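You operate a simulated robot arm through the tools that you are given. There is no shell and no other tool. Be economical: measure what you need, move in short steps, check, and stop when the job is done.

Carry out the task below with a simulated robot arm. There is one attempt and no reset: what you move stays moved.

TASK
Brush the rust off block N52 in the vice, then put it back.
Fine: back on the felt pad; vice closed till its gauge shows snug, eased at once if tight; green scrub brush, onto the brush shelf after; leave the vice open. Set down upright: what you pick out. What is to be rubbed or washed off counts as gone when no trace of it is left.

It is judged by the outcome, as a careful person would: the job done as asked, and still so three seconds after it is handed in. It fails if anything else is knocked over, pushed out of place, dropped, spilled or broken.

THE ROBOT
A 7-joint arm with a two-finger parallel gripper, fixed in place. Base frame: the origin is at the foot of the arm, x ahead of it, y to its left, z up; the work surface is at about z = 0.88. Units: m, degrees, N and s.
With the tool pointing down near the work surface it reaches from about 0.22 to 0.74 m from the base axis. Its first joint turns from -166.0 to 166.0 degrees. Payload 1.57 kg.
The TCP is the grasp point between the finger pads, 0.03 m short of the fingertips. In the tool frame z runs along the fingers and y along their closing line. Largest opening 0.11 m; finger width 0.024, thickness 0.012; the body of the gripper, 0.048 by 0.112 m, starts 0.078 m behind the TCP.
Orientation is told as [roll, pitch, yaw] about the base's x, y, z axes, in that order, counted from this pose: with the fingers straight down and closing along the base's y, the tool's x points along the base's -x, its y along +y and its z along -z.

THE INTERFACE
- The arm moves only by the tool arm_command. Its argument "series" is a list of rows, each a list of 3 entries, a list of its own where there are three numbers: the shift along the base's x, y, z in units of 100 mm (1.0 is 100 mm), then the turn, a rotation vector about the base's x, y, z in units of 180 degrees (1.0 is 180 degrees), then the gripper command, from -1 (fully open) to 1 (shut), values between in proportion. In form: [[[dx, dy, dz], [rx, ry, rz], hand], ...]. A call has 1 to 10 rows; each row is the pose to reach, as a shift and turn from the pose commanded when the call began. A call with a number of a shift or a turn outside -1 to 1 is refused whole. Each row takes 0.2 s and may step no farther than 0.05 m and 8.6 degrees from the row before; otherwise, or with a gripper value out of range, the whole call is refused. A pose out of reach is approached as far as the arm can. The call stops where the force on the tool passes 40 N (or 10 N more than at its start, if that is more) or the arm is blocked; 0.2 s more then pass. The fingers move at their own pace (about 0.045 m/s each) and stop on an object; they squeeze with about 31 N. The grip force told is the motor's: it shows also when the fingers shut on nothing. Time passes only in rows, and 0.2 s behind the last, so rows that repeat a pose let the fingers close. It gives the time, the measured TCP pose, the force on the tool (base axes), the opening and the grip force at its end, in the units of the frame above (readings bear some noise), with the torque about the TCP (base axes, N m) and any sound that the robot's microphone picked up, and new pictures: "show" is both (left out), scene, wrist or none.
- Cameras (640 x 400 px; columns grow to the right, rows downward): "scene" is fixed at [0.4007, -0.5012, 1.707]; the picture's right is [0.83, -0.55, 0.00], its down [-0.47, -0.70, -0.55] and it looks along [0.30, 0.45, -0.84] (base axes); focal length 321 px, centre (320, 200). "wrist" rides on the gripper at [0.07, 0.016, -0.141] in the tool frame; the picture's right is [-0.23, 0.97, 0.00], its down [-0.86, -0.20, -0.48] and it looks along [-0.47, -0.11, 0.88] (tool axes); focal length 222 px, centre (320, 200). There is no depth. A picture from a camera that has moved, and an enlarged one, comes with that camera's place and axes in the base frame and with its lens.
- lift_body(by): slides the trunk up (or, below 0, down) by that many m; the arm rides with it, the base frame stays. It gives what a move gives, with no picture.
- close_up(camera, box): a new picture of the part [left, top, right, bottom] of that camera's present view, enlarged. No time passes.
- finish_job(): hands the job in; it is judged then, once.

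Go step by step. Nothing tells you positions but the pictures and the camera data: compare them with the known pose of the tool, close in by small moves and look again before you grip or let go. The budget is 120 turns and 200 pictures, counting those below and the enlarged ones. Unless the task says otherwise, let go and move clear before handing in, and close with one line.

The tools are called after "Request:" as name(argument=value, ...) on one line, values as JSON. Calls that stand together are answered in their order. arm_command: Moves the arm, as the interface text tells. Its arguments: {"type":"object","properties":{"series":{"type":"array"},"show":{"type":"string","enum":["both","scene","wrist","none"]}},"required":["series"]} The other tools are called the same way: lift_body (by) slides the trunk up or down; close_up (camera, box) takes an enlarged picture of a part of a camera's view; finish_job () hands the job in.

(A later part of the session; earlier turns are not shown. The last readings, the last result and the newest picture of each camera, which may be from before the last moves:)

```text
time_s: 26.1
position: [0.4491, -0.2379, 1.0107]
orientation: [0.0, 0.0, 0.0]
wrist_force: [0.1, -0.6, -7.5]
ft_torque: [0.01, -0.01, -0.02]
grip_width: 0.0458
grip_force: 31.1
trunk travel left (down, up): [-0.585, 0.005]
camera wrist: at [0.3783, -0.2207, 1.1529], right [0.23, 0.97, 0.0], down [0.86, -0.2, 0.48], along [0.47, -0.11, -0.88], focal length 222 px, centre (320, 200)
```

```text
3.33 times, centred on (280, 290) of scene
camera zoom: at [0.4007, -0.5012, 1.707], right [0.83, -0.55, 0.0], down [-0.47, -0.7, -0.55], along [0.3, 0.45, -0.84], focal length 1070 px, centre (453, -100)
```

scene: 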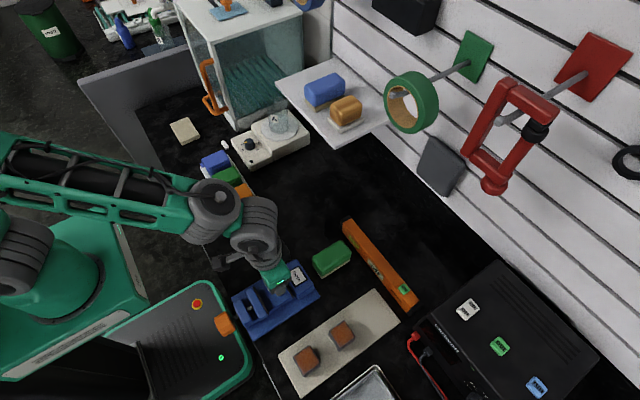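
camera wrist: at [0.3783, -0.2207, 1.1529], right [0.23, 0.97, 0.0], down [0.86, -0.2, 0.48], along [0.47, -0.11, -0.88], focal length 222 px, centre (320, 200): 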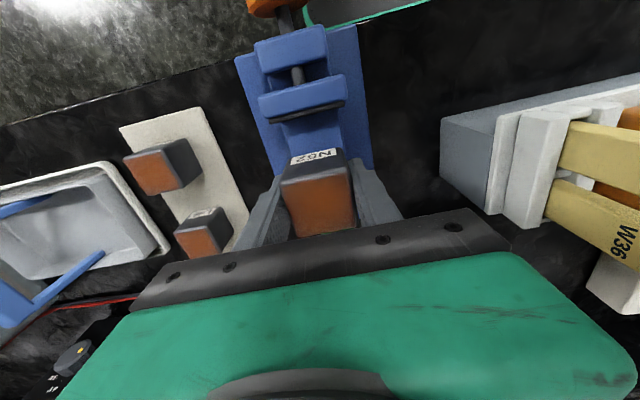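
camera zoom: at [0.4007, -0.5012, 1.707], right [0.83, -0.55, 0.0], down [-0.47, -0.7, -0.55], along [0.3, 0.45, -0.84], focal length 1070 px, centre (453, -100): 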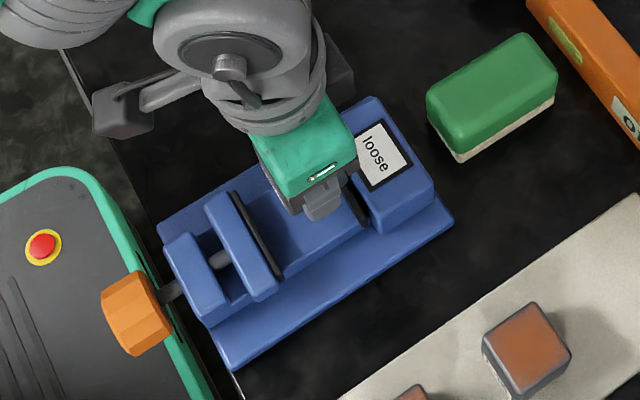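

Request:
arm_command(series=[[[-0.05, 0, -0.15], [0, 0, 0], 1], [[-0.05, 0, -0.3], [0, 0, 0], 1], [[-0.05, 0, -0.45], [0, 0, 0], 1], [[-0.05, 0, -0.53], [0, 0, 0], 1], [[-0.05, 0, -0.53], [0, 0, 0], 1]], show="wrist")

Request:
close_up(camera="wrist", box=[220, 70, 420, 220])

Request:
close_up(camera="scene", box=[230, 240, 330, 330])

```text
time_s: 27.3
position: [0.4445, -0.238, 0.9566]
orientation: [0.0, -0.1, -0.1]
wrist_force: [-0.6, -0.8, -8.2]
ft_torque: [0.0, 0.01, -0.02]
grip_width: 0.0458
grip_force: 30.6
trunk travel left (down, up): [-0.585, 0.005]
camera wrist: at [0.3731, -0.2197, 1.0986], right [0.23, 0.97, 0.0], down [0.86, -0.2, 0.48], along [0.47, -0.11, -0.88], focal length 222 px, centre (320, 200)
```

wrist: 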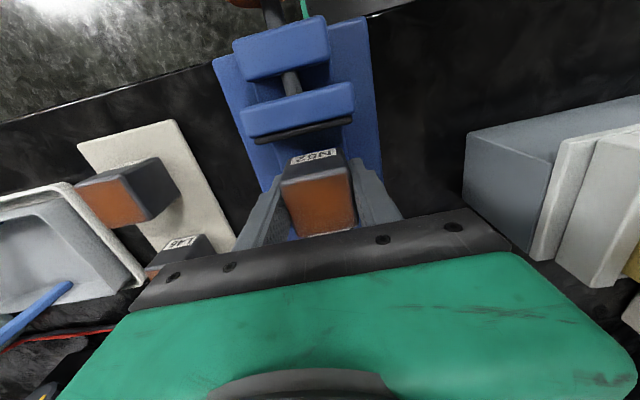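

```text
2.67 times, centred on (320, 145) of wrist
camera zoom: at [0.3731, -0.2197, 1.0986], right [0.23, 0.97, 0.0], down [0.86, -0.2, 0.48], along [0.47, -0.11, -0.88], focal length 592 px, centre (320, 347)
```

zoom: 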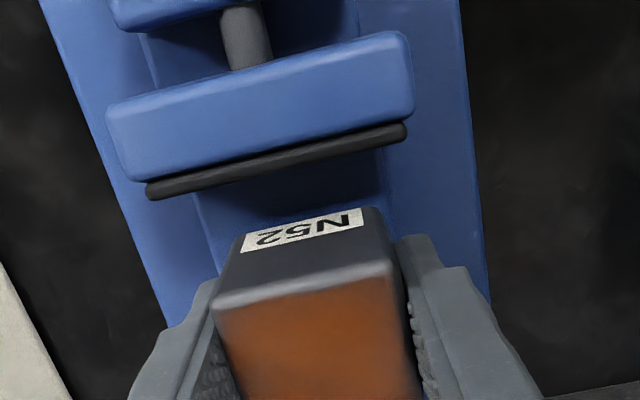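

```text
4.44 times, centred on (280, 285) of scene
camera zoom: at [0.4007, -0.5012, 1.707], right [0.83, -0.55, 0.0], down [-0.47, -0.7, -0.55], along [0.3, 0.45, -0.84], focal length 1426 px, centre (498, -178)
```

zoom: 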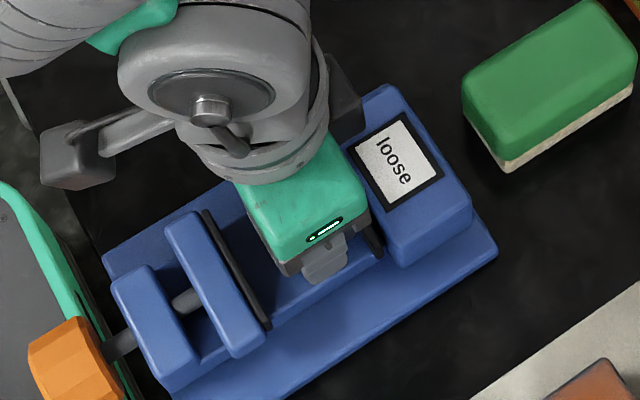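

Request:
arm_command(series=[[[0, 0, -0.03], [0, 0, 0], 1], [[0, 0, -0.06], [0, 0, 0], 1], [[0, 0, -0.09], [0, 0, 0], 1], [[0, 0, -0.12], [0, 0, 0], 1]], show="none")

```text
time_s: 28.3
position: [0.4448, -0.2363, 0.9486]
orientation: [-0.1, -0.3, -0.1]
wrist_force: [-4.1, 0.5, 20.1]
ft_torque: [0.63, -0.05, 0.03]
grip_width: 0.0455
grip_force: 31.3
trunk travel left (down, up): [-0.585, 0.005]
```

Contact with the bed at about TCP z=0.949. I'll relieve the push, release and rise.

Request:
arm_command(series=[[[0, 0, 0.03], [0, 0, 0], 1], [[0, 0, 0.03], [0, 0, 0], 0.05], [[0, 0, 0.03], [0, 0, 0], -0.2], [[0, 0, 0.03], [0, 0, 0], -0.3], [[0, 0, 0.03], [0, 0, 0], -0.3]], show="wrist")

Request:
close_up(camera="wrist", box=[220, 70, 420, 220])

```text
time_s: 29.5
position: [0.4439, -0.2367, 0.9485]
orientation: [0.0, 0.0, -0.1]
wrist_force: [0.9, -0.2, 0.3]
ft_torque: [-0.03, -0.01, 0.02]
grip_width: 0.0716
grip_force: 0.1
trunk travel left (down, up): [-0.585, 0.005]
camera wrist: at [0.3725, -0.22, 1.0901], right [0.23, 0.97, 0.0], down [0.86, -0.2, 0.48], along [0.47, -0.11, -0.88], focal length 222 px, centre (320, 200)
```

wrist: 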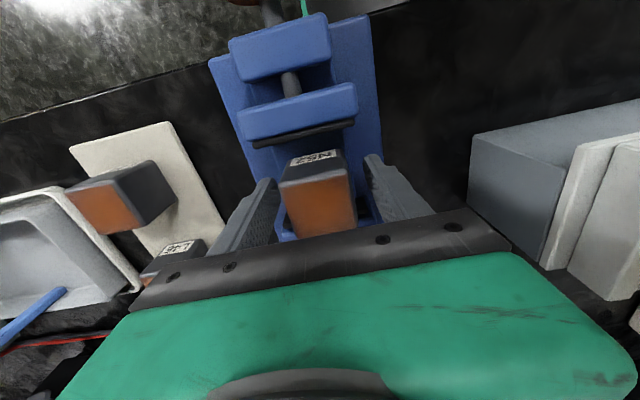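

```text
2.67 times, centred on (320, 145) of wrist
camera zoom: at [0.3725, -0.22, 1.0901], right [0.23, 0.97, 0.0], down [0.86, -0.2, 0.48], along [0.47, -0.11, -0.88], focal length 592 px, centre (320, 347)
```

zoom: 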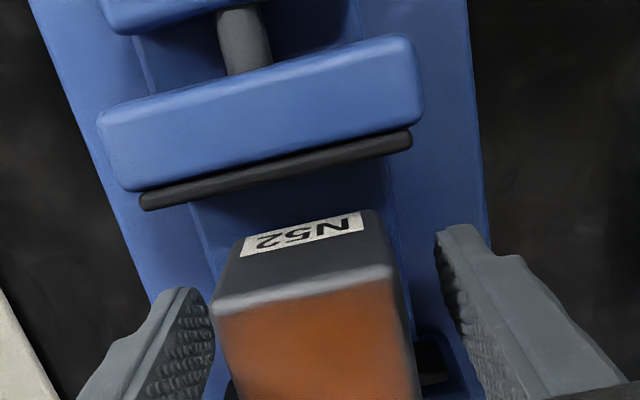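

Block N52 rests between the jaws. I'll rise and back off toward the knob to inspect it.

Request:
arm_command(series=[[[0, 0, 0.2], [0, 0, 0], -0.3], [[0, 0, 0.5], [0, 0, 0], -0.3], [[0, 0, 0.9], [0, 0, 0], -0.3], [[-0.3, 0, 1], [0, 0, 0], -0.3], [[-0.7, 0, 1], [0, 0, 0], -0.3], [[-1, 0, 1], [0, 0, 0], -0.3]], show="none")

Request:
arm_command(series=[[[-0.3, 0, 0.1], [0, 0, 0], -0.3]], show="both")

Request:
close_up(camera="wrist", box=[220, 70, 420, 220])

Request:
close_up(camera="scene", box=[190, 240, 330, 360])

```text
time_s: 30.9
position: [0.3446, -0.2384, 1.047]
orientation: [0.0, 0.0, -0.1]
wrist_force: [-0.4, 0.0, -0.8]
ft_torque: [-0.02, 0.0, -0.01]
grip_width: 0.0717
grip_force: 0.2
trunk travel left (down, up): [-0.585, 0.005]
```

```text
time_s: 31.3
position: [0.3146, -0.2382, 1.059]
orientation: [-0.1, 0.0, -0.1]
wrist_force: [0.2, 0.3, 0.9]
ft_torque: [0.0, 0.01, 0.01]
grip_width: 0.0717
grip_force: 0.1
trunk travel left (down, up): [-0.585, 0.005]
camera wrist: at [0.2427, -0.2203, 1.2004], right [0.23, 0.97, 0.0], down [0.86, -0.2, 0.48], along [0.47, -0.11, -0.88], focal length 222 px, centre (320, 200)
```

scene: 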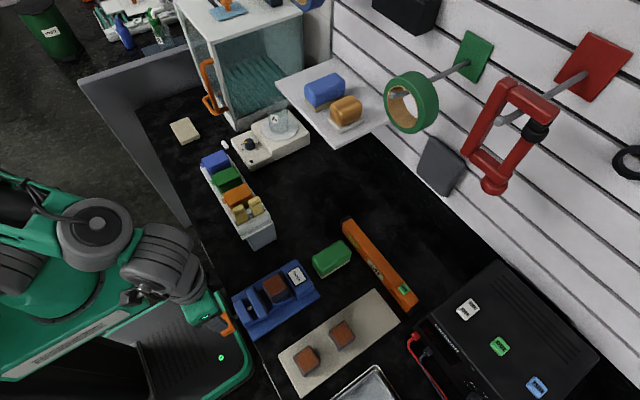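
wrist: 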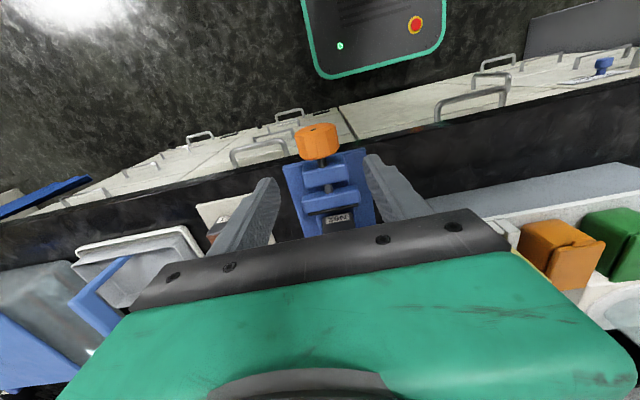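

```text
2.67 times, centred on (320, 145) of wrist
camera zoom: at [0.2427, -0.2203, 1.2004], right [0.23, 0.97, 0.0], down [0.86, -0.2, 0.48], along [0.47, -0.11, -0.88], focal length 592 px, centre (320, 347)
```

zoom: 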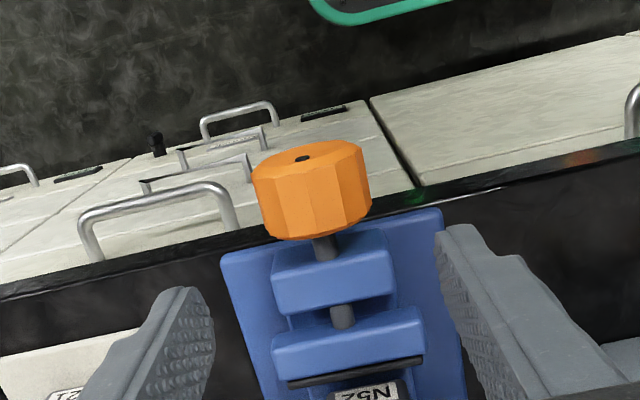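

```text
3.33 times, centred on (260, 300) of scene
camera zoom: at [0.4007, -0.5012, 1.707], right [0.83, -0.55, 0.0], down [-0.47, -0.7, -0.55], along [0.3, 0.45, -0.84], focal length 1070 px, centre (520, -133)
```

zoom: 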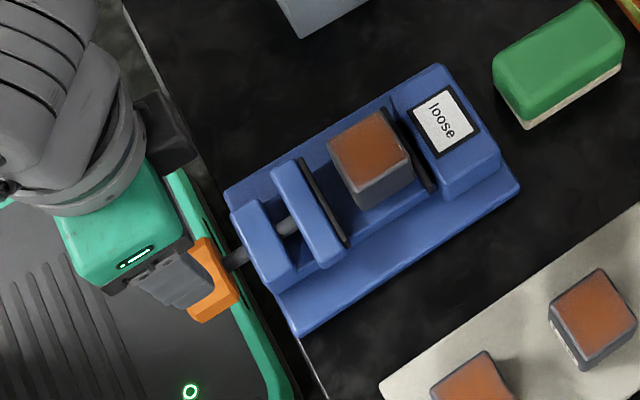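

The knob is about 55 mm across, with its axis along x near (0.31,-0.24,0.92). I'll come down over it with the fingers open.

Request:
arm_command(series=[[[-0.06, -0.02, 0], [0, 0, 0], -0.75], [[-0.06, -0.02, -0.3], [0, 0, 0], -0.75], [[-0.06, -0.02, -0.6], [0, 0, 0], -0.75], [[-0.06, -0.02, -0.6], [0, 0, 0], -0.75]], show="both")

Request:
close_up(camera="wrist", box=[220, 70, 420, 220])

Request:
close_up(camera="scene", box=[170, 250, 310, 370])

```text
time_s: 32.3
position: [0.3077, -0.2388, 0.9978]
orientation: [-0.1, 0.0, 0.0]
wrist_force: [0.0, 0.0, -0.5]
ft_torque: [0.03, 0.02, 0.0]
grip_width: 0.0964
grip_force: 0.0
trunk travel left (down, up): [-0.585, 0.005]
camera wrist: at [0.2373, -0.2223, 1.1405], right [0.23, 0.97, 0.0], down [0.85, -0.2, 0.48], along [0.47, -0.11, -0.88], focal length 222 px, centre (320, 200)
```

scene: 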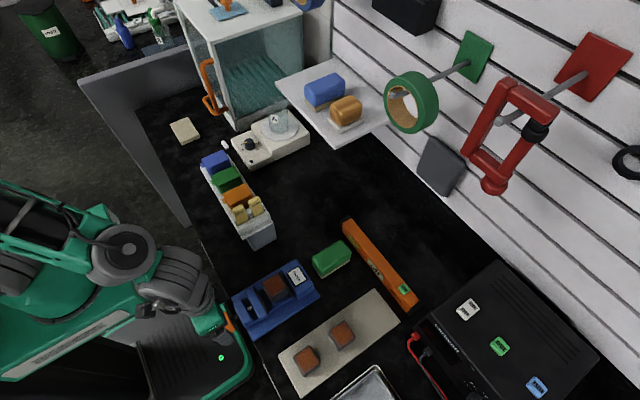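
wrist: 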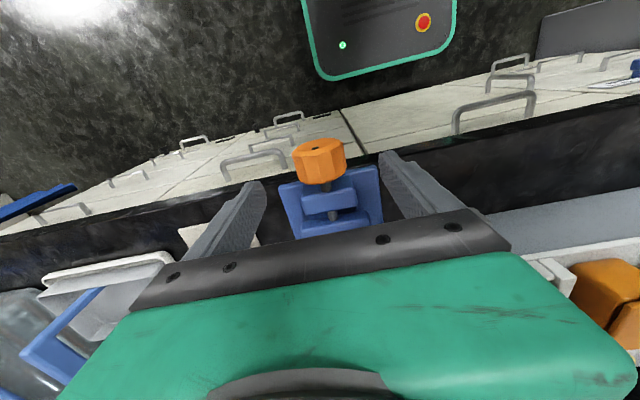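

```text
2.67 times, centred on (320, 145) of wrist
camera zoom: at [0.2373, -0.2223, 1.1405], right [0.23, 0.97, 0.0], down [0.85, -0.2, 0.48], along [0.47, -0.11, -0.88], focal length 592 px, centre (320, 347)
```

zoom: 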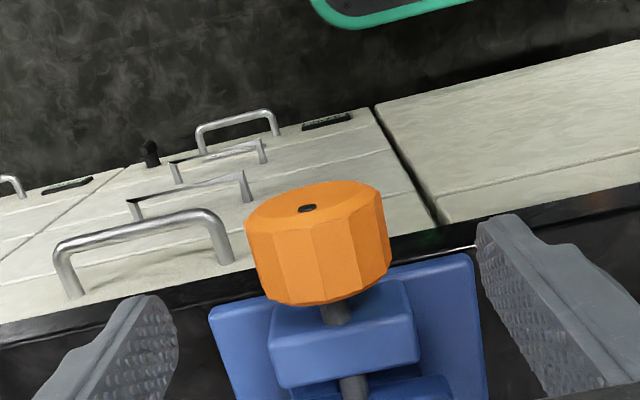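

```text
3.33 times, centred on (240, 310) of scene
camera zoom: at [0.4007, -0.5012, 1.707], right [0.83, -0.55, 0.0], down [-0.47, -0.7, -0.55], along [0.3, 0.45, -0.84], focal length 1070 px, centre (587, -167)
```

zoom: 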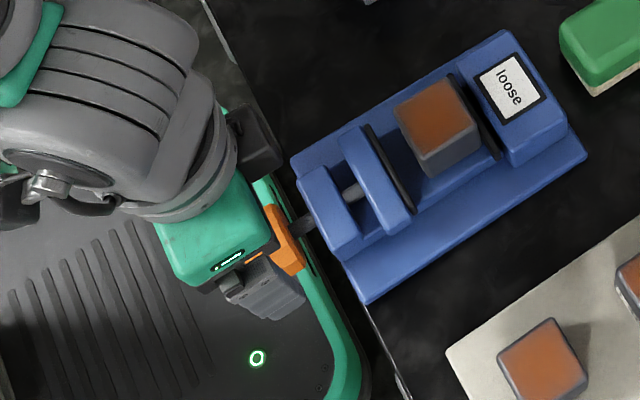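

Request:
arm_command(series=[[[-0.01, 0, -0.3], [0, 0, 0], -0.75], [[-0.01, 0, -0.6], [0, 0, 0], -0.75], [[-0.01, 0, -0.73], [0, 0, 0], -0.75], [[-0.01, 0, -0.73], [0, 0, 0], -0.75]], show="both")

Request:
close_up(camera="wrist", box=[220, 70, 420, 220])

Request:
close_up(camera="scene", box=[170, 250, 310, 370])

```text
time_s: 33.3
position: [0.3084, -0.2402, 0.9257]
orientation: [-0.1, 0.0, 0.0]
wrist_force: [0.5, 0.1, 0.0]
ft_torque: [0.01, -0.02, 0.02]
grip_width: 0.0963
grip_force: 0.0
trunk travel left (down, up): [-0.585, 0.005]
camera wrist: at [0.2356, -0.2229, 1.0675], right [0.23, 0.97, 0.0], down [0.85, -0.2, 0.48], along [0.47, -0.11, -0.88], focal length 222 px, centre (320, 200)
```

scene: 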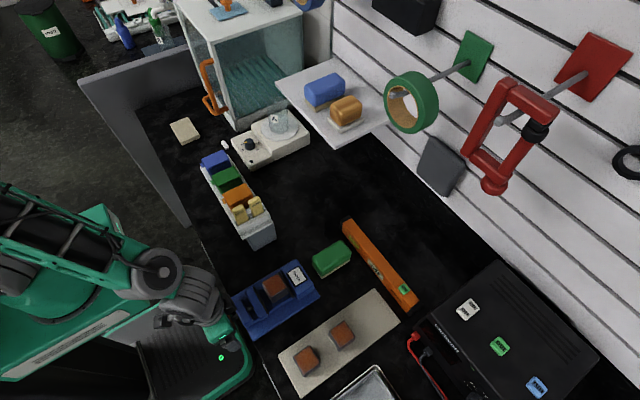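
wrist: 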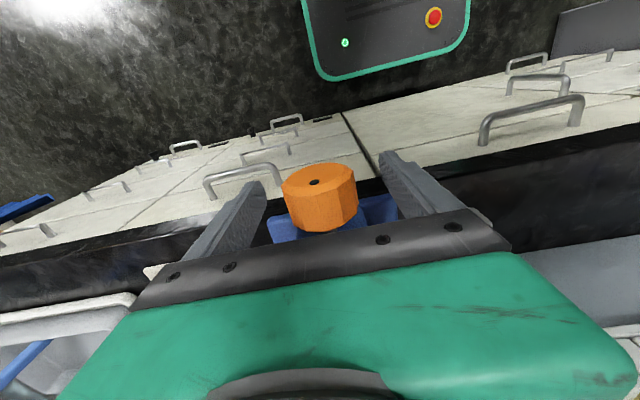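

```text
2.67 times, centred on (320, 145) of wrist
camera zoom: at [0.2356, -0.2229, 1.0675], right [0.23, 0.97, 0.0], down [0.85, -0.2, 0.48], along [0.47, -0.11, -0.88], focal length 592 px, centre (320, 347)
```

zoom: 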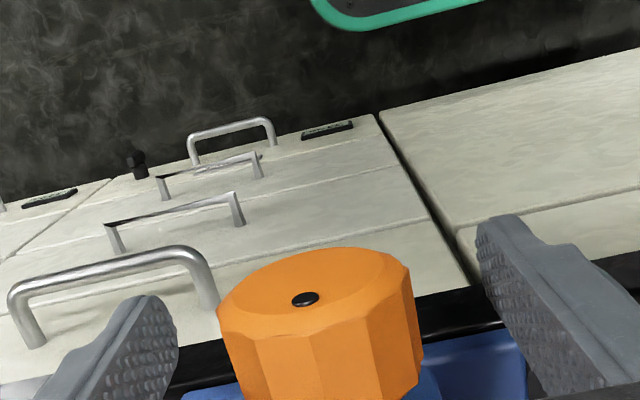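

```text
3.33 times, centred on (240, 310) of scene
camera zoom: at [0.4007, -0.5012, 1.707], right [0.83, -0.55, 0.0], down [-0.47, -0.7, -0.55], along [0.3, 0.45, -0.84], focal length 1070 px, centre (587, -167)
```

zoom: 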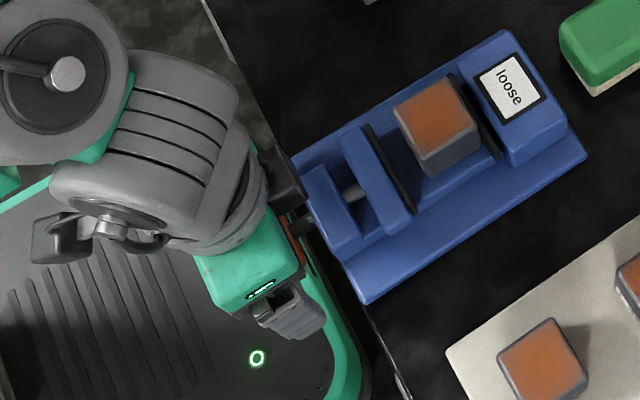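

I place the knob axis at about z=0.936. I'll adjust, grip, and try a small clockwise turn (+x rotation).

Request:
arm_command(series=[[[-0.04, 0, 0.1], [0, 0, 0], -0.5], [[-0.04, 0, 0.1], [0, 0, 0], 0], [[-0.04, 0, 0.1], [0, 0, 0], 0.4], [[-0.04, 0, 0.1], [0, 0, 0], 1], [[-0.04, 0, 0.1], [0, 0, 0], 1], [[-0.04, 0, 0.1], [0, 0, 0], 1]], show="none")

Request:
arm_command(series=[[[0, 0, 0], [0.04, 0, 0], 1], [[0, 0, 0], [0.08, 0, 0], 1], [[0, 0, 0], [0.12, 0, 0], 1], [[0, 0, 0], [0.16, 0, 0], 1]], show="both")

Request:
close_up(camera="scene", box=[190, 250, 330, 370])

```text
time_s: 34.7
position: [0.301, -0.2403, 0.9354]
orientation: [0.0, -0.1, -0.1]
wrist_force: [-0.8, 1.9, 2.4]
ft_torque: [0.07, 0.08, 0.3]
grip_width: 0.0496
grip_force: 40.0
trunk travel left (down, up): [-0.585, 0.005]
```

```text
time_s: 35.9
position: [0.3017, -0.2443, 0.9342]
orientation: [28.4, 0.3, -0.6]
wrist_force: [-20.3, -23.8, -13.7]
ft_torque: [-0.36, 0.0, 0.06]
grip_width: 0.0497
grip_force: 45.0
trunk travel left (down, up): [-0.585, 0.005]
stopped in row 4: the force on the tool passed its limit at 46 N (the readings are from after the stop); the commanded pose is now the measured one
camera wrist: at [0.2308, -0.2965, 1.0675], right [0.24, 0.85, 0.46], down [0.85, -0.41, 0.32], along [0.46, 0.32, -0.83], focal length 222 px, centre (320, 200)
```

scene: 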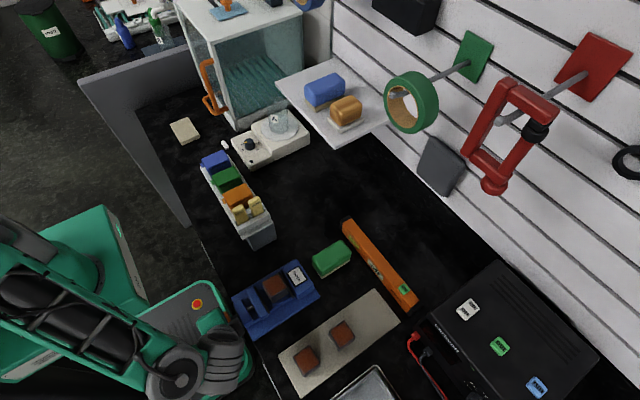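
wrist: 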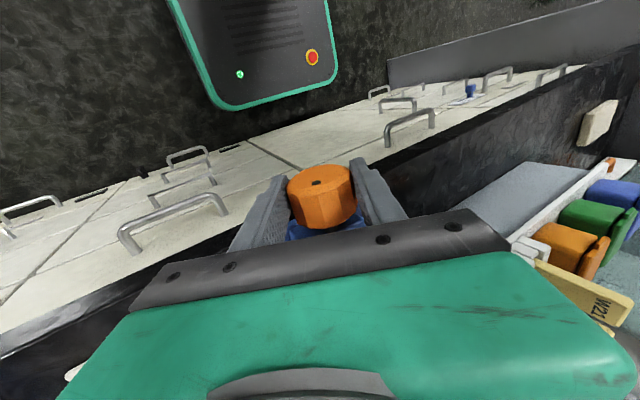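

```text
3.33 times, centred on (260, 310) of scene
camera zoom: at [0.4007, -0.5012, 1.707], right [0.83, -0.55, 0.0], down [-0.47, -0.7, -0.55], along [0.3, 0.45, -0.84], focal length 1070 px, centre (520, -167)
```

zoom: 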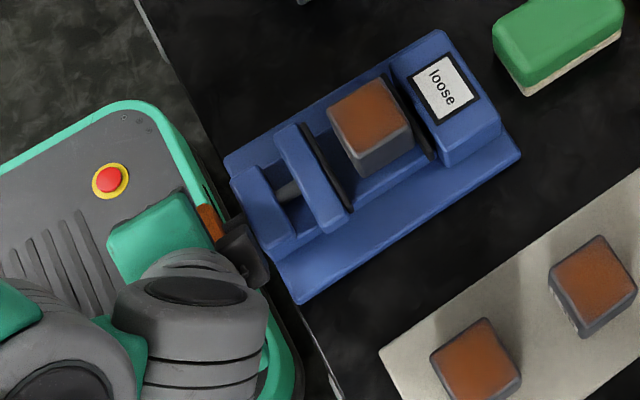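

The jaw closed about 4 mm over 28°, and the true knob axis is at about z=0.927. I'll release, swing back with open fingers around the knob, and recentre.

Request:
arm_command(series=[[[0, 0, 0], [0, 0, 0], -0.6], [[0, 0, 0], [0, 0, 0], -0.6], [[0, 0.038, -0.072], [-0.045, 0, 0], -0.6], [[0, 0.038, -0.072], [-0.09, 0, 0], -0.6], [[0, 0.038, -0.072], [-0.135, 0, 0], -0.6], [[0, 0.038, -0.072], [-0.18, 0, 0], -0.6], [[0, 0.038, -0.072], [-0.225, 0, 0], -0.6], [[0, 0.038, -0.072], [-0.27, 0, 0], -0.6], [[0, 0.038, -0.072], [-0.315, 0, 0], -0.6], [[0, 0.038, -0.072], [-0.36, 0, 0], -0.6]], show="both")

Request:
close_up(camera="wrist", box=[220, 80, 420, 230])

Request:
close_up(camera="scene", box=[190, 240, 330, 360])

```text
time_s: 38.1
position: [0.3032, -0.238, 0.9276]
orientation: [-36.6, -0.2, -0.4]
wrist_force: [-0.1, -0.1, -0.3]
ft_torque: [0.02, 0.03, 0.02]
grip_width: 0.088
grip_force: 0.0
trunk travel left (down, up): [-0.585, 0.005]
camera wrist: at [0.2327, -0.139, 1.0328], right [0.23, 0.78, -0.58], down [0.85, 0.12, 0.51], along [0.47, -0.61, -0.64], focal length 222 px, centre (320, 200)
```

scene: 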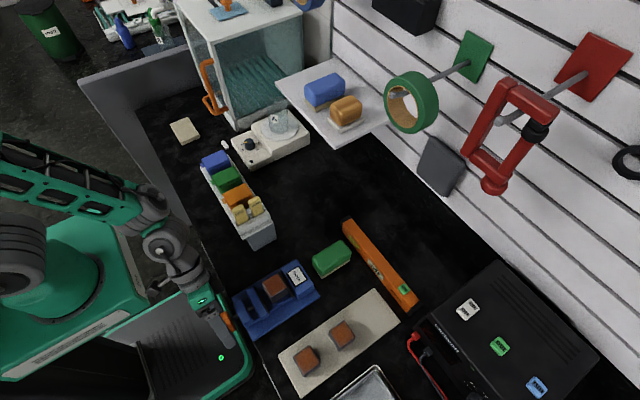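
wrist: 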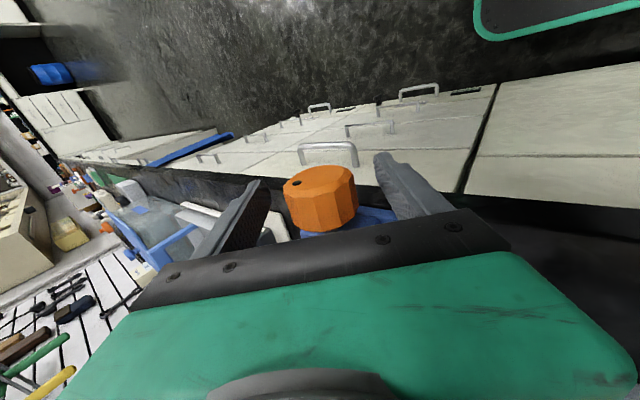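

```text
2.67 times, centred on (320, 155) of wrist
camera zoom: at [0.2327, -0.139, 1.0328], right [0.23, 0.78, -0.58], down [0.85, 0.12, 0.51], along [0.47, -0.61, -0.64], focal length 592 px, centre (320, 320)
```

zoom: 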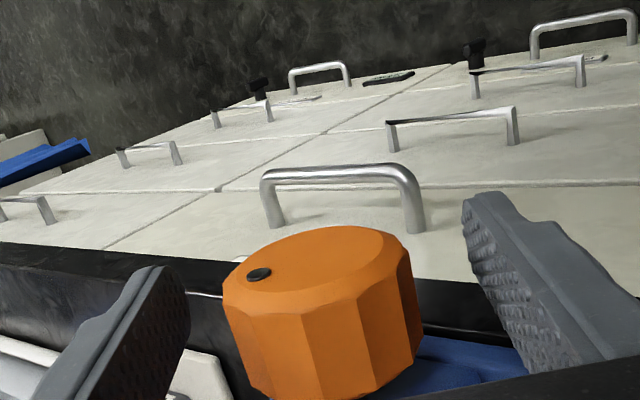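

```text
3.33 times, centred on (260, 300) of scene
camera zoom: at [0.4007, -0.5012, 1.707], right [0.83, -0.55, 0.0], down [-0.47, -0.7, -0.55], along [0.3, 0.45, -0.84], focal length 1070 px, centre (520, -133)
```

zoom: 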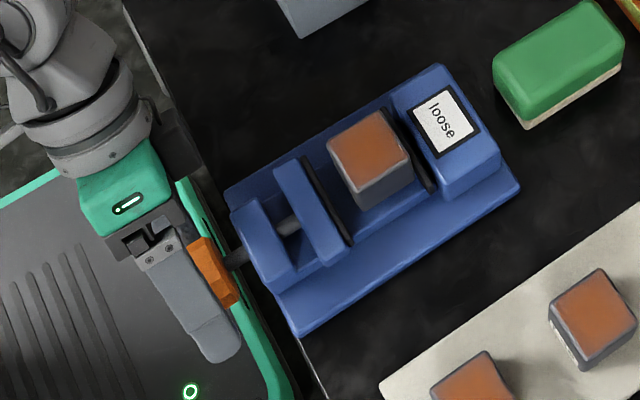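

The axis is well centred now. I'll grip and turn clockwise, following slightly in +x.

Request:
arm_command(series=[[[0, -0.01, -0.01], [0, 0, 0], 0.2], [[0, -0.01, -0.01], [0, 0, 0], 1], [[0, -0.01, -0.01], [0, 0, 0], 1], [[0, -0.01, -0.01], [0, 0, 0], 1], [[0.01, -0.01, -0.01], [0.045, 0, 0], 1], [[0.02, -0.01, -0.01], [0.09, 0, 0], 1], [[0.03, -0.01, -0.01], [0.135, 0, 0], 1], [[0.04, -0.01, -0.01], [0.18, 0, 0], 1], [[0.05, -0.01, -0.01], [0.225, 0, 0], 1]], show="none")

Request:
close_up(camera="scene", box=[190, 240, 330, 360])

```text
time_s: 40.1
position: [0.3034, -0.2407, 0.9281]
orientation: [3.4, 0.6, -0.7]
wrist_force: [-24.1, -13.8, 15.8]
ft_torque: [-0.12, 1.11, 1.16]
grip_width: 0.0495
grip_force: 45.0
trunk travel left (down, up): [-0.585, 0.005]
stopped in row 9: the force on the tool passed its limit at 42 N (the readings are from after the stop); the commanded pose is now the measured one
```

```text
3.33 times, centred on (260, 300) of scene
camera zoom: at [0.4007, -0.5012, 1.707], right [0.83, -0.55, 0.0], down [-0.47, -0.7, -0.55], along [0.3, 0.45, -0.84], focal length 1070 px, centre (520, -133)
```

zoom: 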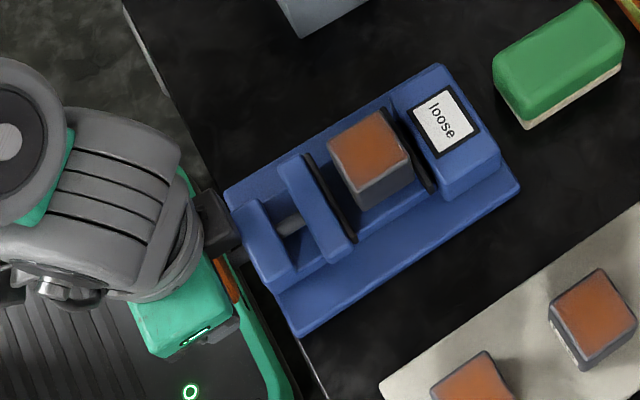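

Request:
arm_command(series=[[[0, 0, 0], [0, 0, 0], 1], [[0, 0, 0], [0, 0, 0], 1]], show="none")

Request:
close_up(camera="wrist", box=[220, 80, 420, 230])

```text
time_s: 40.7
position: [0.3045, -0.239, 0.9291]
orientation: [3.4, 0.5, -0.7]
wrist_force: [-30.2, -16.6, 17.2]
ft_torque: [-0.05, 0.25, 0.6]
grip_width: 0.0495
grip_force: 45.3
trunk travel left (down, up): [-0.585, 0.005]
```

```text
2.67 times, centred on (320, 155) of wrist
camera zoom: at [0.2337, -0.2308, 1.0711], right [0.24, 0.97, 0.06], down [0.86, -0.24, 0.46], along [0.46, -0.06, -0.89], focal length 592 px, centre (320, 320)
```

zoom: 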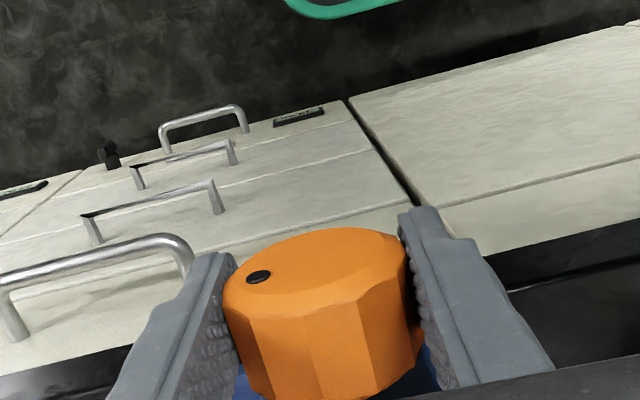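

Request:
arm_command(series=[[[-0.015, -0.01, 0.01], [0, 0, 0], 1], [[-0.03, -0.015, 0.015], [0, 0, 0], 1]], show="none")

```text
time_s: 41.3
position: [0.3046, -0.2395, 0.9281]
orientation: [3.6, 0.4, -0.5]
wrist_force: [-11.1, -8.7, -6.6]
ft_torque: [-0.13, -0.12, -0.39]
grip_width: 0.0493
grip_force: 44.2
trunk travel left (down, up): [-0.585, 0.005]
```

Stiffness is about 6–15 N/mm. The knob seems not to move in x, so I'll relax the offsets and keep turning without following.

Request:
arm_command(series=[[[-0.018, -0.014, -0.004], [0, 0, 0], 1], [[-0.018, -0.014, -0.004], [0.045, 0, 0], 1], [[-0.018, -0.014, -0.004], [0.09, 0, 0], 1]], show="none")

```text
time_s: 42.1
position: [0.3042, -0.2411, 0.9286]
orientation: [19.7, 0.4, -0.1]
wrist_force: [4.5, 0.3, -12.6]
ft_torque: [-0.03, -0.06, 1.05]
grip_width: 0.0492
grip_force: 44.8
trunk travel left (down, up): [-0.585, 0.005]
```

Request:
arm_command(series=[[[0, 0, -0.008], [0.045, 0, 0], 1], [[0, -0.005, -0.012], [0.09, 0, 0], 1], [[0, -0.005, -0.015], [0.135, 0, 0], 1]], show="none")

Request:
close_up(camera="scene", box=[190, 240, 330, 360])

```text
time_s: 42.9
position: [0.3027, -0.2427, 0.9271]
orientation: [43.9, 0.5, 0.0]
wrist_force: [11.0, 0.5, 6.0]
ft_torque: [-0.02, -0.63, 1.08]
grip_width: 0.049
grip_force: 44.9
trunk travel left (down, up): [-0.585, 0.005]
```

```text
3.33 times, centred on (260, 300) of scene
camera zoom: at [0.4007, -0.5012, 1.707], right [0.83, -0.55, 0.0], down [-0.47, -0.7, -0.55], along [0.3, 0.45, -0.84], focal length 1070 px, centre (520, -133)
```

zoom: 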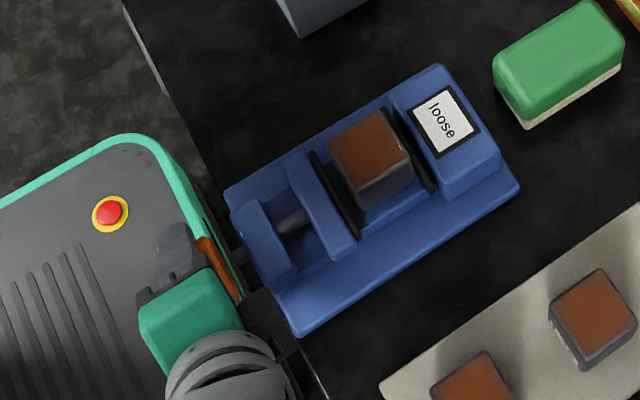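

Good progress. I'll release and swing back for another stroke.

Request:
arm_command(series=[[[0, 0, 0], [0, 0, 0], -0.6], [[0, 0.01, 0], [0, 0, 0], -0.6], [[0, 0.02, 0], [-0.045, 0, 0], -0.6], [[0, 0.02, 0], [-0.09, 0, 0], -0.6], [[0, 0.02, 0], [-0.135, 0, 0], -0.6], [[0, 0.02, 0], [-0.18, 0, 0], -0.6], [[0, 0.02, 0], [-0.225, 0, 0], -0.6], [[0, 0.02, 0], [-0.27, 0, 0], -0.6], [[0, 0.02, 0], [-0.315, 0, 0], -0.6], [[0, 0.02, 0], [-0.36, 0, 0], -0.6]], show="none")

Request:
arm_command(series=[[[0, 0, 0], [-0.045, 0, 0], -0.6], [[0, 0, 0], [-0.09, 0, 0], -0.6], [[0, 0, 0], [-0.09, 0, 0], -0.6]], show="wrist")

Request:
close_up(camera="wrist", box=[220, 80, 420, 230])

```text
time_s: 45.1
position: [0.3039, -0.2404, 0.9278]
orientation: [-21.0, 0.1, -0.8]
wrist_force: [0.4, -0.9, -0.5]
ft_torque: [-0.02, -0.01, 0.02]
grip_width: 0.088
grip_force: 0.1
trunk travel left (down, up): [-0.585, 0.005]
```

```text
time_s: 45.9
position: [0.3041, -0.2391, 0.928]
orientation: [-37.1, 0.0, -0.6]
wrist_force: [-0.7, 0.1, 0.1]
ft_torque: [-0.04, -0.01, 0.0]
grip_width: 0.0881
grip_force: 0.0
trunk travel left (down, up): [-0.585, 0.005]
camera wrist: at [0.2331, -0.1405, 1.031], right [0.24, 0.77, -0.59], down [0.86, 0.12, 0.5], along [0.46, -0.62, -0.63], focal length 222 px, centre (320, 200)
```

wrist: 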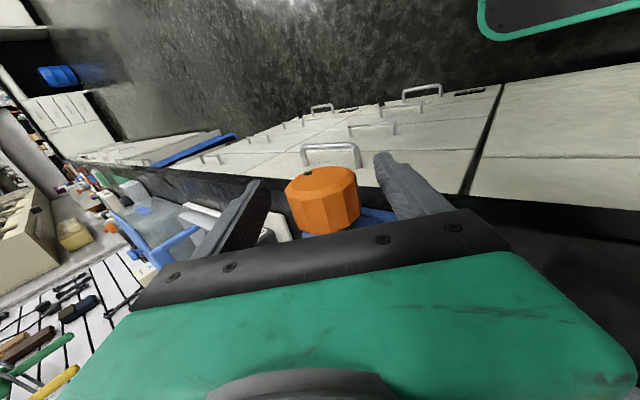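

```text
2.67 times, centred on (320, 155) of wrist
camera zoom: at [0.2331, -0.1405, 1.031], right [0.24, 0.77, -0.59], down [0.86, 0.12, 0.5], along [0.46, -0.62, -0.63], focal length 592 px, centre (320, 320)
```

zoom: 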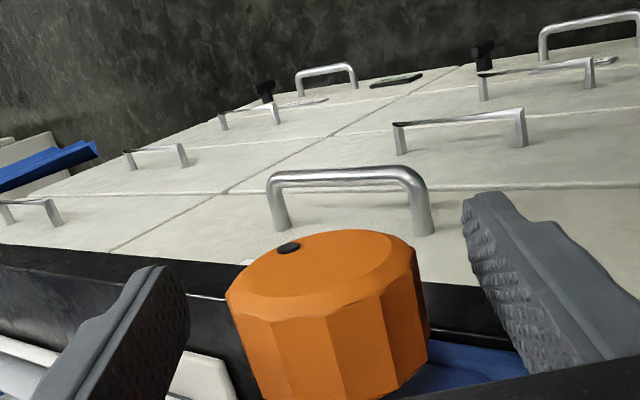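

Request:
arm_command(series=[[[0, -0.01, 0], [0, 0, 0], 0.2], [[0, -0.01, 0], [0, 0, 0], 1], [[0, -0.01, 0], [0, 0, 0], 1], [[0, -0.01, 0], [0, 0, 0], 1], [[0, -0.01, 0], [0.04, 0, 0], 1], [[0, -0.01, 0], [0.08, 0, 0], 1], [[0, -0.01, 0], [0.12, 0, 0], 1]], show="none")

Request:
close_up(camera="scene", box=[190, 240, 330, 360])

Request:
close_up(camera="wrist", box=[220, 80, 420, 230])

```text
time_s: 47.5
position: [0.3025, -0.2393, 0.926]
orientation: [-15.3, 0.3, -0.5]
wrist_force: [4.0, 8.8, -11.2]
ft_torque: [-0.04, 0.4, 0.93]
grip_width: 0.0494
grip_force: 45.5
trunk travel left (down, up): [-0.585, 0.005]
```

```text
3.33 times, centred on (260, 300) of scene
camera zoom: at [0.4007, -0.5012, 1.707], right [0.83, -0.55, 0.0], down [-0.47, -0.7, -0.55], along [0.3, 0.45, -0.84], focal length 1070 px, centre (520, -133)
```

zoom: 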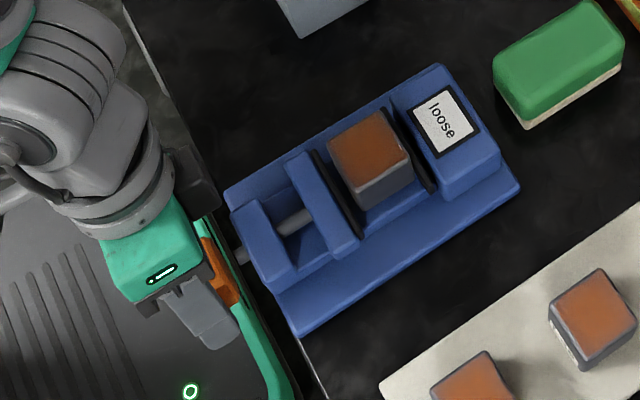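

```text
2.67 times, centred on (320, 155) of wrist
camera zoom: at [0.2332, -0.1855, 1.0591], right [0.23, 0.94, -0.26], down [0.86, -0.07, 0.51], along [0.46, -0.34, -0.82], focal length 592 px, centre (320, 320)
```

zoom: 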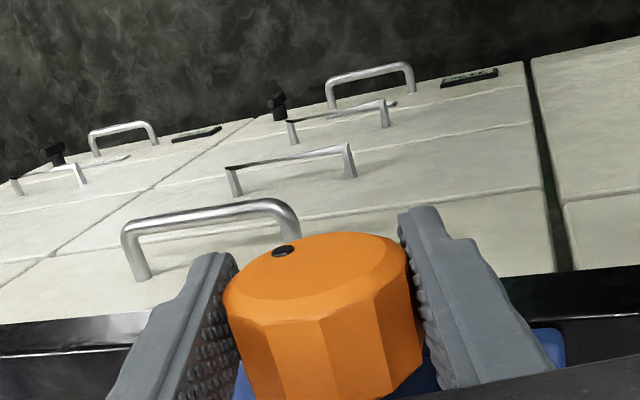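

Request:
arm_command(series=[[[0, 0.005, -0.005], [0.045, 0, 0], 1], [[0, 0.005, -0.008], [0.09, 0, 0], 1], [[0, 0, -0.008], [0.135, 0, 0], 1], [[0, 0, -0.008], [0.18, 0, 0], 1]], show="none")

Request:
arm_command(series=[[[0, 0, 0], [0.045, 0, 0], 1], [[0, -0.005, -0.005], [0.09, 0, 0], 1], [[0, -0.01, -0.01], [0.135, 0, 0], 1]], show="none")

Request:
close_up(camera="scene", box=[190, 240, 330, 360])

```text
time_s: 48.5
position: [0.3032, -0.2406, 0.9262]
orientation: [16.9, 0.6, -0.4]
wrist_force: [7.5, 9.3, 9.3]
ft_torque: [-0.01, 0.13, 0.55]
grip_width: 0.0495
grip_force: 44.6
trunk travel left (down, up): [-0.585, 0.005]
```

```text
time_s: 49.3
position: [0.302, -0.2401, 0.9249]
orientation: [40.4, 0.4, 0.1]
wrist_force: [3.0, 5.2, 8.1]
ft_torque: [-0.06, 0.28, 0.99]
grip_width: 0.0496
grip_force: 45.2
trunk travel left (down, up): [-0.585, 0.005]
stopped in row 3: the force on the tool passed its limit at 48 N (the readings are from after the stop); the commanded pose is now the measured one
```

```text
3.33 times, centred on (260, 300) of scene
camera zoom: at [0.4007, -0.5012, 1.707], right [0.83, -0.55, 0.0], down [-0.47, -0.7, -0.55], along [0.3, 0.45, -0.84], focal length 1070 px, centre (520, -133)
```

zoom: 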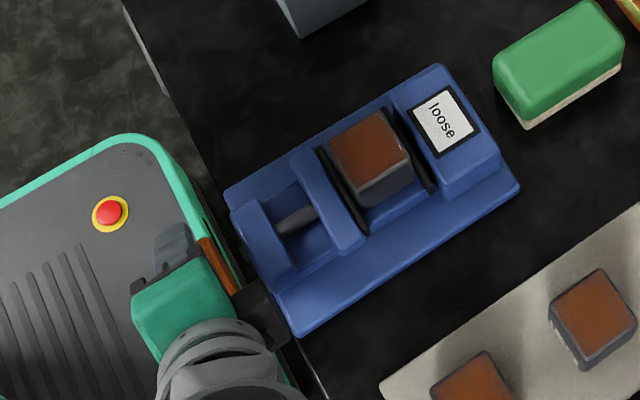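

Request:
arm_command(series=[[[0, 0, 0], [0, 0, 0], -0.6], [[0, 0, 0.01], [0, 0, 0], -0.6], [[0, 0, 0.02], [-0.045, 0, 0], -0.6], [[0, 0, 0.02], [-0.09, 0, 0], -0.6], [[0, 0, 0.02], [-0.135, 0, 0], -0.6], [[0, 0, 0.02], [-0.18, 0, 0], -0.6], [[0, 0, 0.02], [-0.225, 0, 0], -0.6], [[0, 0, 0.02], [-0.27, 0, 0], -0.6], [[0, 0, 0.02], [-0.315, 0, 0], -0.6], [[0, 0, 0.02], [-0.36, 0, 0], -0.6]], show="none")

Request:
arm_command(series=[[[0, 0, 0], [-0.045, 0, 0], -0.6], [[0, 0, 0], [-0.085, 0, 0], -0.6], [[0, 0, 0], [-0.085, 0, 0], -0.6]], show="none")

Request:
close_up(camera="wrist", box=[220, 80, 420, 230])

Request:
close_up(camera="scene", box=[220, 240, 320, 330])

```text
time_s: 51.5
position: [0.3029, -0.2427, 0.9288]
orientation: [-24.5, 0.1, -0.5]
wrist_force: [0.5, 0.4, 0.7]
ft_torque: [0.0, -0.03, 0.0]
grip_width: 0.0881
grip_force: 0.0
trunk travel left (down, up): [-0.585, 0.005]
```

```text
time_s: 52.3
position: [0.303, -0.2431, 0.9276]
orientation: [-39.8, 0.0, -0.6]
wrist_force: [-0.6, 0.3, -0.2]
ft_torque: [-0.02, 0.01, 0.0]
grip_width: 0.0882
grip_force: 0.0
trunk travel left (down, up): [-0.585, 0.005]
```

```text
2.67 times, centred on (320, 155) of wrist
camera zoom: at [0.2327, -0.1377, 1.0261], right [0.23, 0.75, -0.62], down [0.86, 0.14, 0.5], along [0.46, -0.65, -0.61], focal length 592 px, centre (320, 320)
```

zoom: 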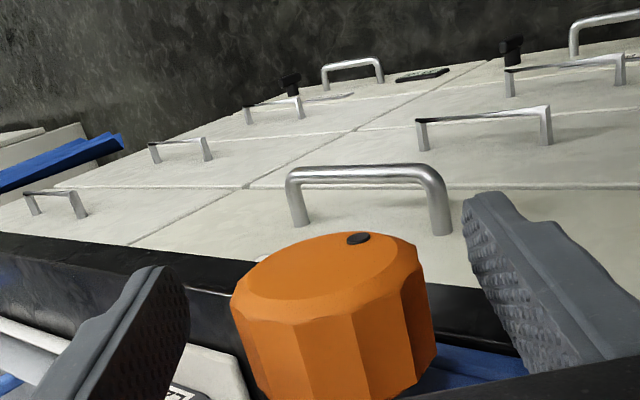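

```text
4.44 times, centred on (270, 285) of scene
camera zoom: at [0.4007, -0.5012, 1.707], right [0.83, -0.55, 0.0], down [-0.47, -0.7, -0.55], along [0.3, 0.45, -0.84], focal length 1426 px, centre (542, -178)
```

zoom: 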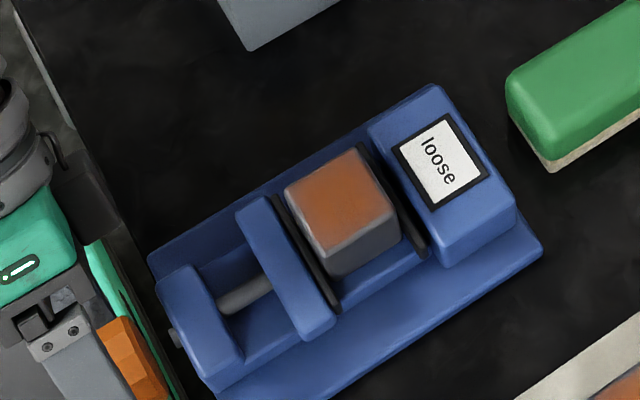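

Request:
arm_command(series=[[[0, 0.025, -0.01], [0, 0, 0], 0.1], [[0, 0.025, -0.01], [0, 0, 0], 1], [[0, 0.025, -0.01], [0, 0, 0], 1], [[0, 0.025, -0.01], [0, 0, 0], 1], [[0, 0.025, -0.01], [0.045, 0, 0], 1], [[0, 0.025, -0.01], [0.09, 0, 0], 1], [[0, 0.025, -0.01], [0.135, 0, 0], 1], [[0, 0.025, -0.01], [0.18, 0, 0], 1]], show="none")

Request:
close_up(camera="scene", box=[220, 240, 320, 330])

```text
time_s: 54.1
position: [0.3022, -0.2393, 0.9263]
orientation: [-7.3, 0.2, -0.5]
wrist_force: [-2.2, -1.3, 10.2]
ft_torque: [-0.06, 0.81, 0.86]
grip_width: 0.0483
grip_force: 44.8
trunk travel left (down, up): [-0.585, 0.005]
```

```text
4.44 times, centred on (270, 285) of scene
camera zoom: at [0.4007, -0.5012, 1.707], right [0.83, -0.55, 0.0], down [-0.47, -0.7, -0.55], along [0.3, 0.45, -0.84], focal length 1426 px, centre (542, -178)
```

zoom: 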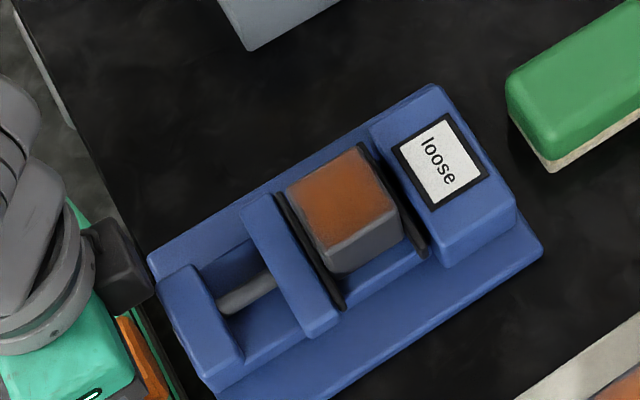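

Request:
arm_command(series=[[[0, 0, 0.005], [0.045, 0, 0], 1], [[0, 0, 0.005], [0.09, 0, 0], 1], [[0, 0, 0.003], [0.135, 0, 0], 1]], show="none")

Request:
close_up(camera="scene", box=[220, 240, 320, 330])

```text
time_s: 54.9
position: [0.3025, -0.2414, 0.9275]
orientation: [17.0, 0.3, -0.4]
wrist_force: [-1.4, -8.1, 12.0]
ft_torque: [0.0, -0.1, 0.74]
grip_width: 0.0484
grip_force: 45.0
trunk travel left (down, up): [-0.585, 0.005]
```

```text
4.44 times, centred on (270, 285) of scene
camera zoom: at [0.4007, -0.5012, 1.707], right [0.83, -0.55, 0.0], down [-0.47, -0.7, -0.55], along [0.3, 0.45, -0.84], focal length 1426 px, centre (542, -178)
```

zoom: 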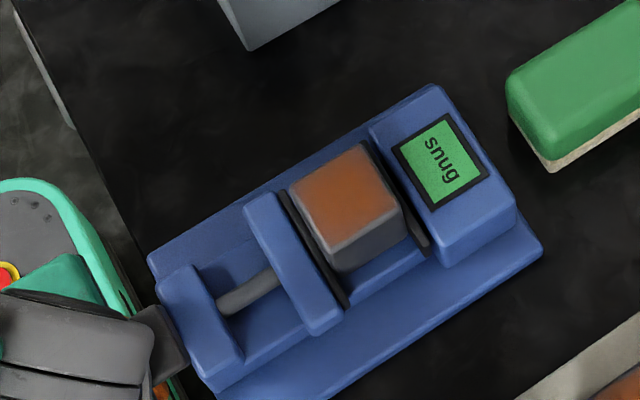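

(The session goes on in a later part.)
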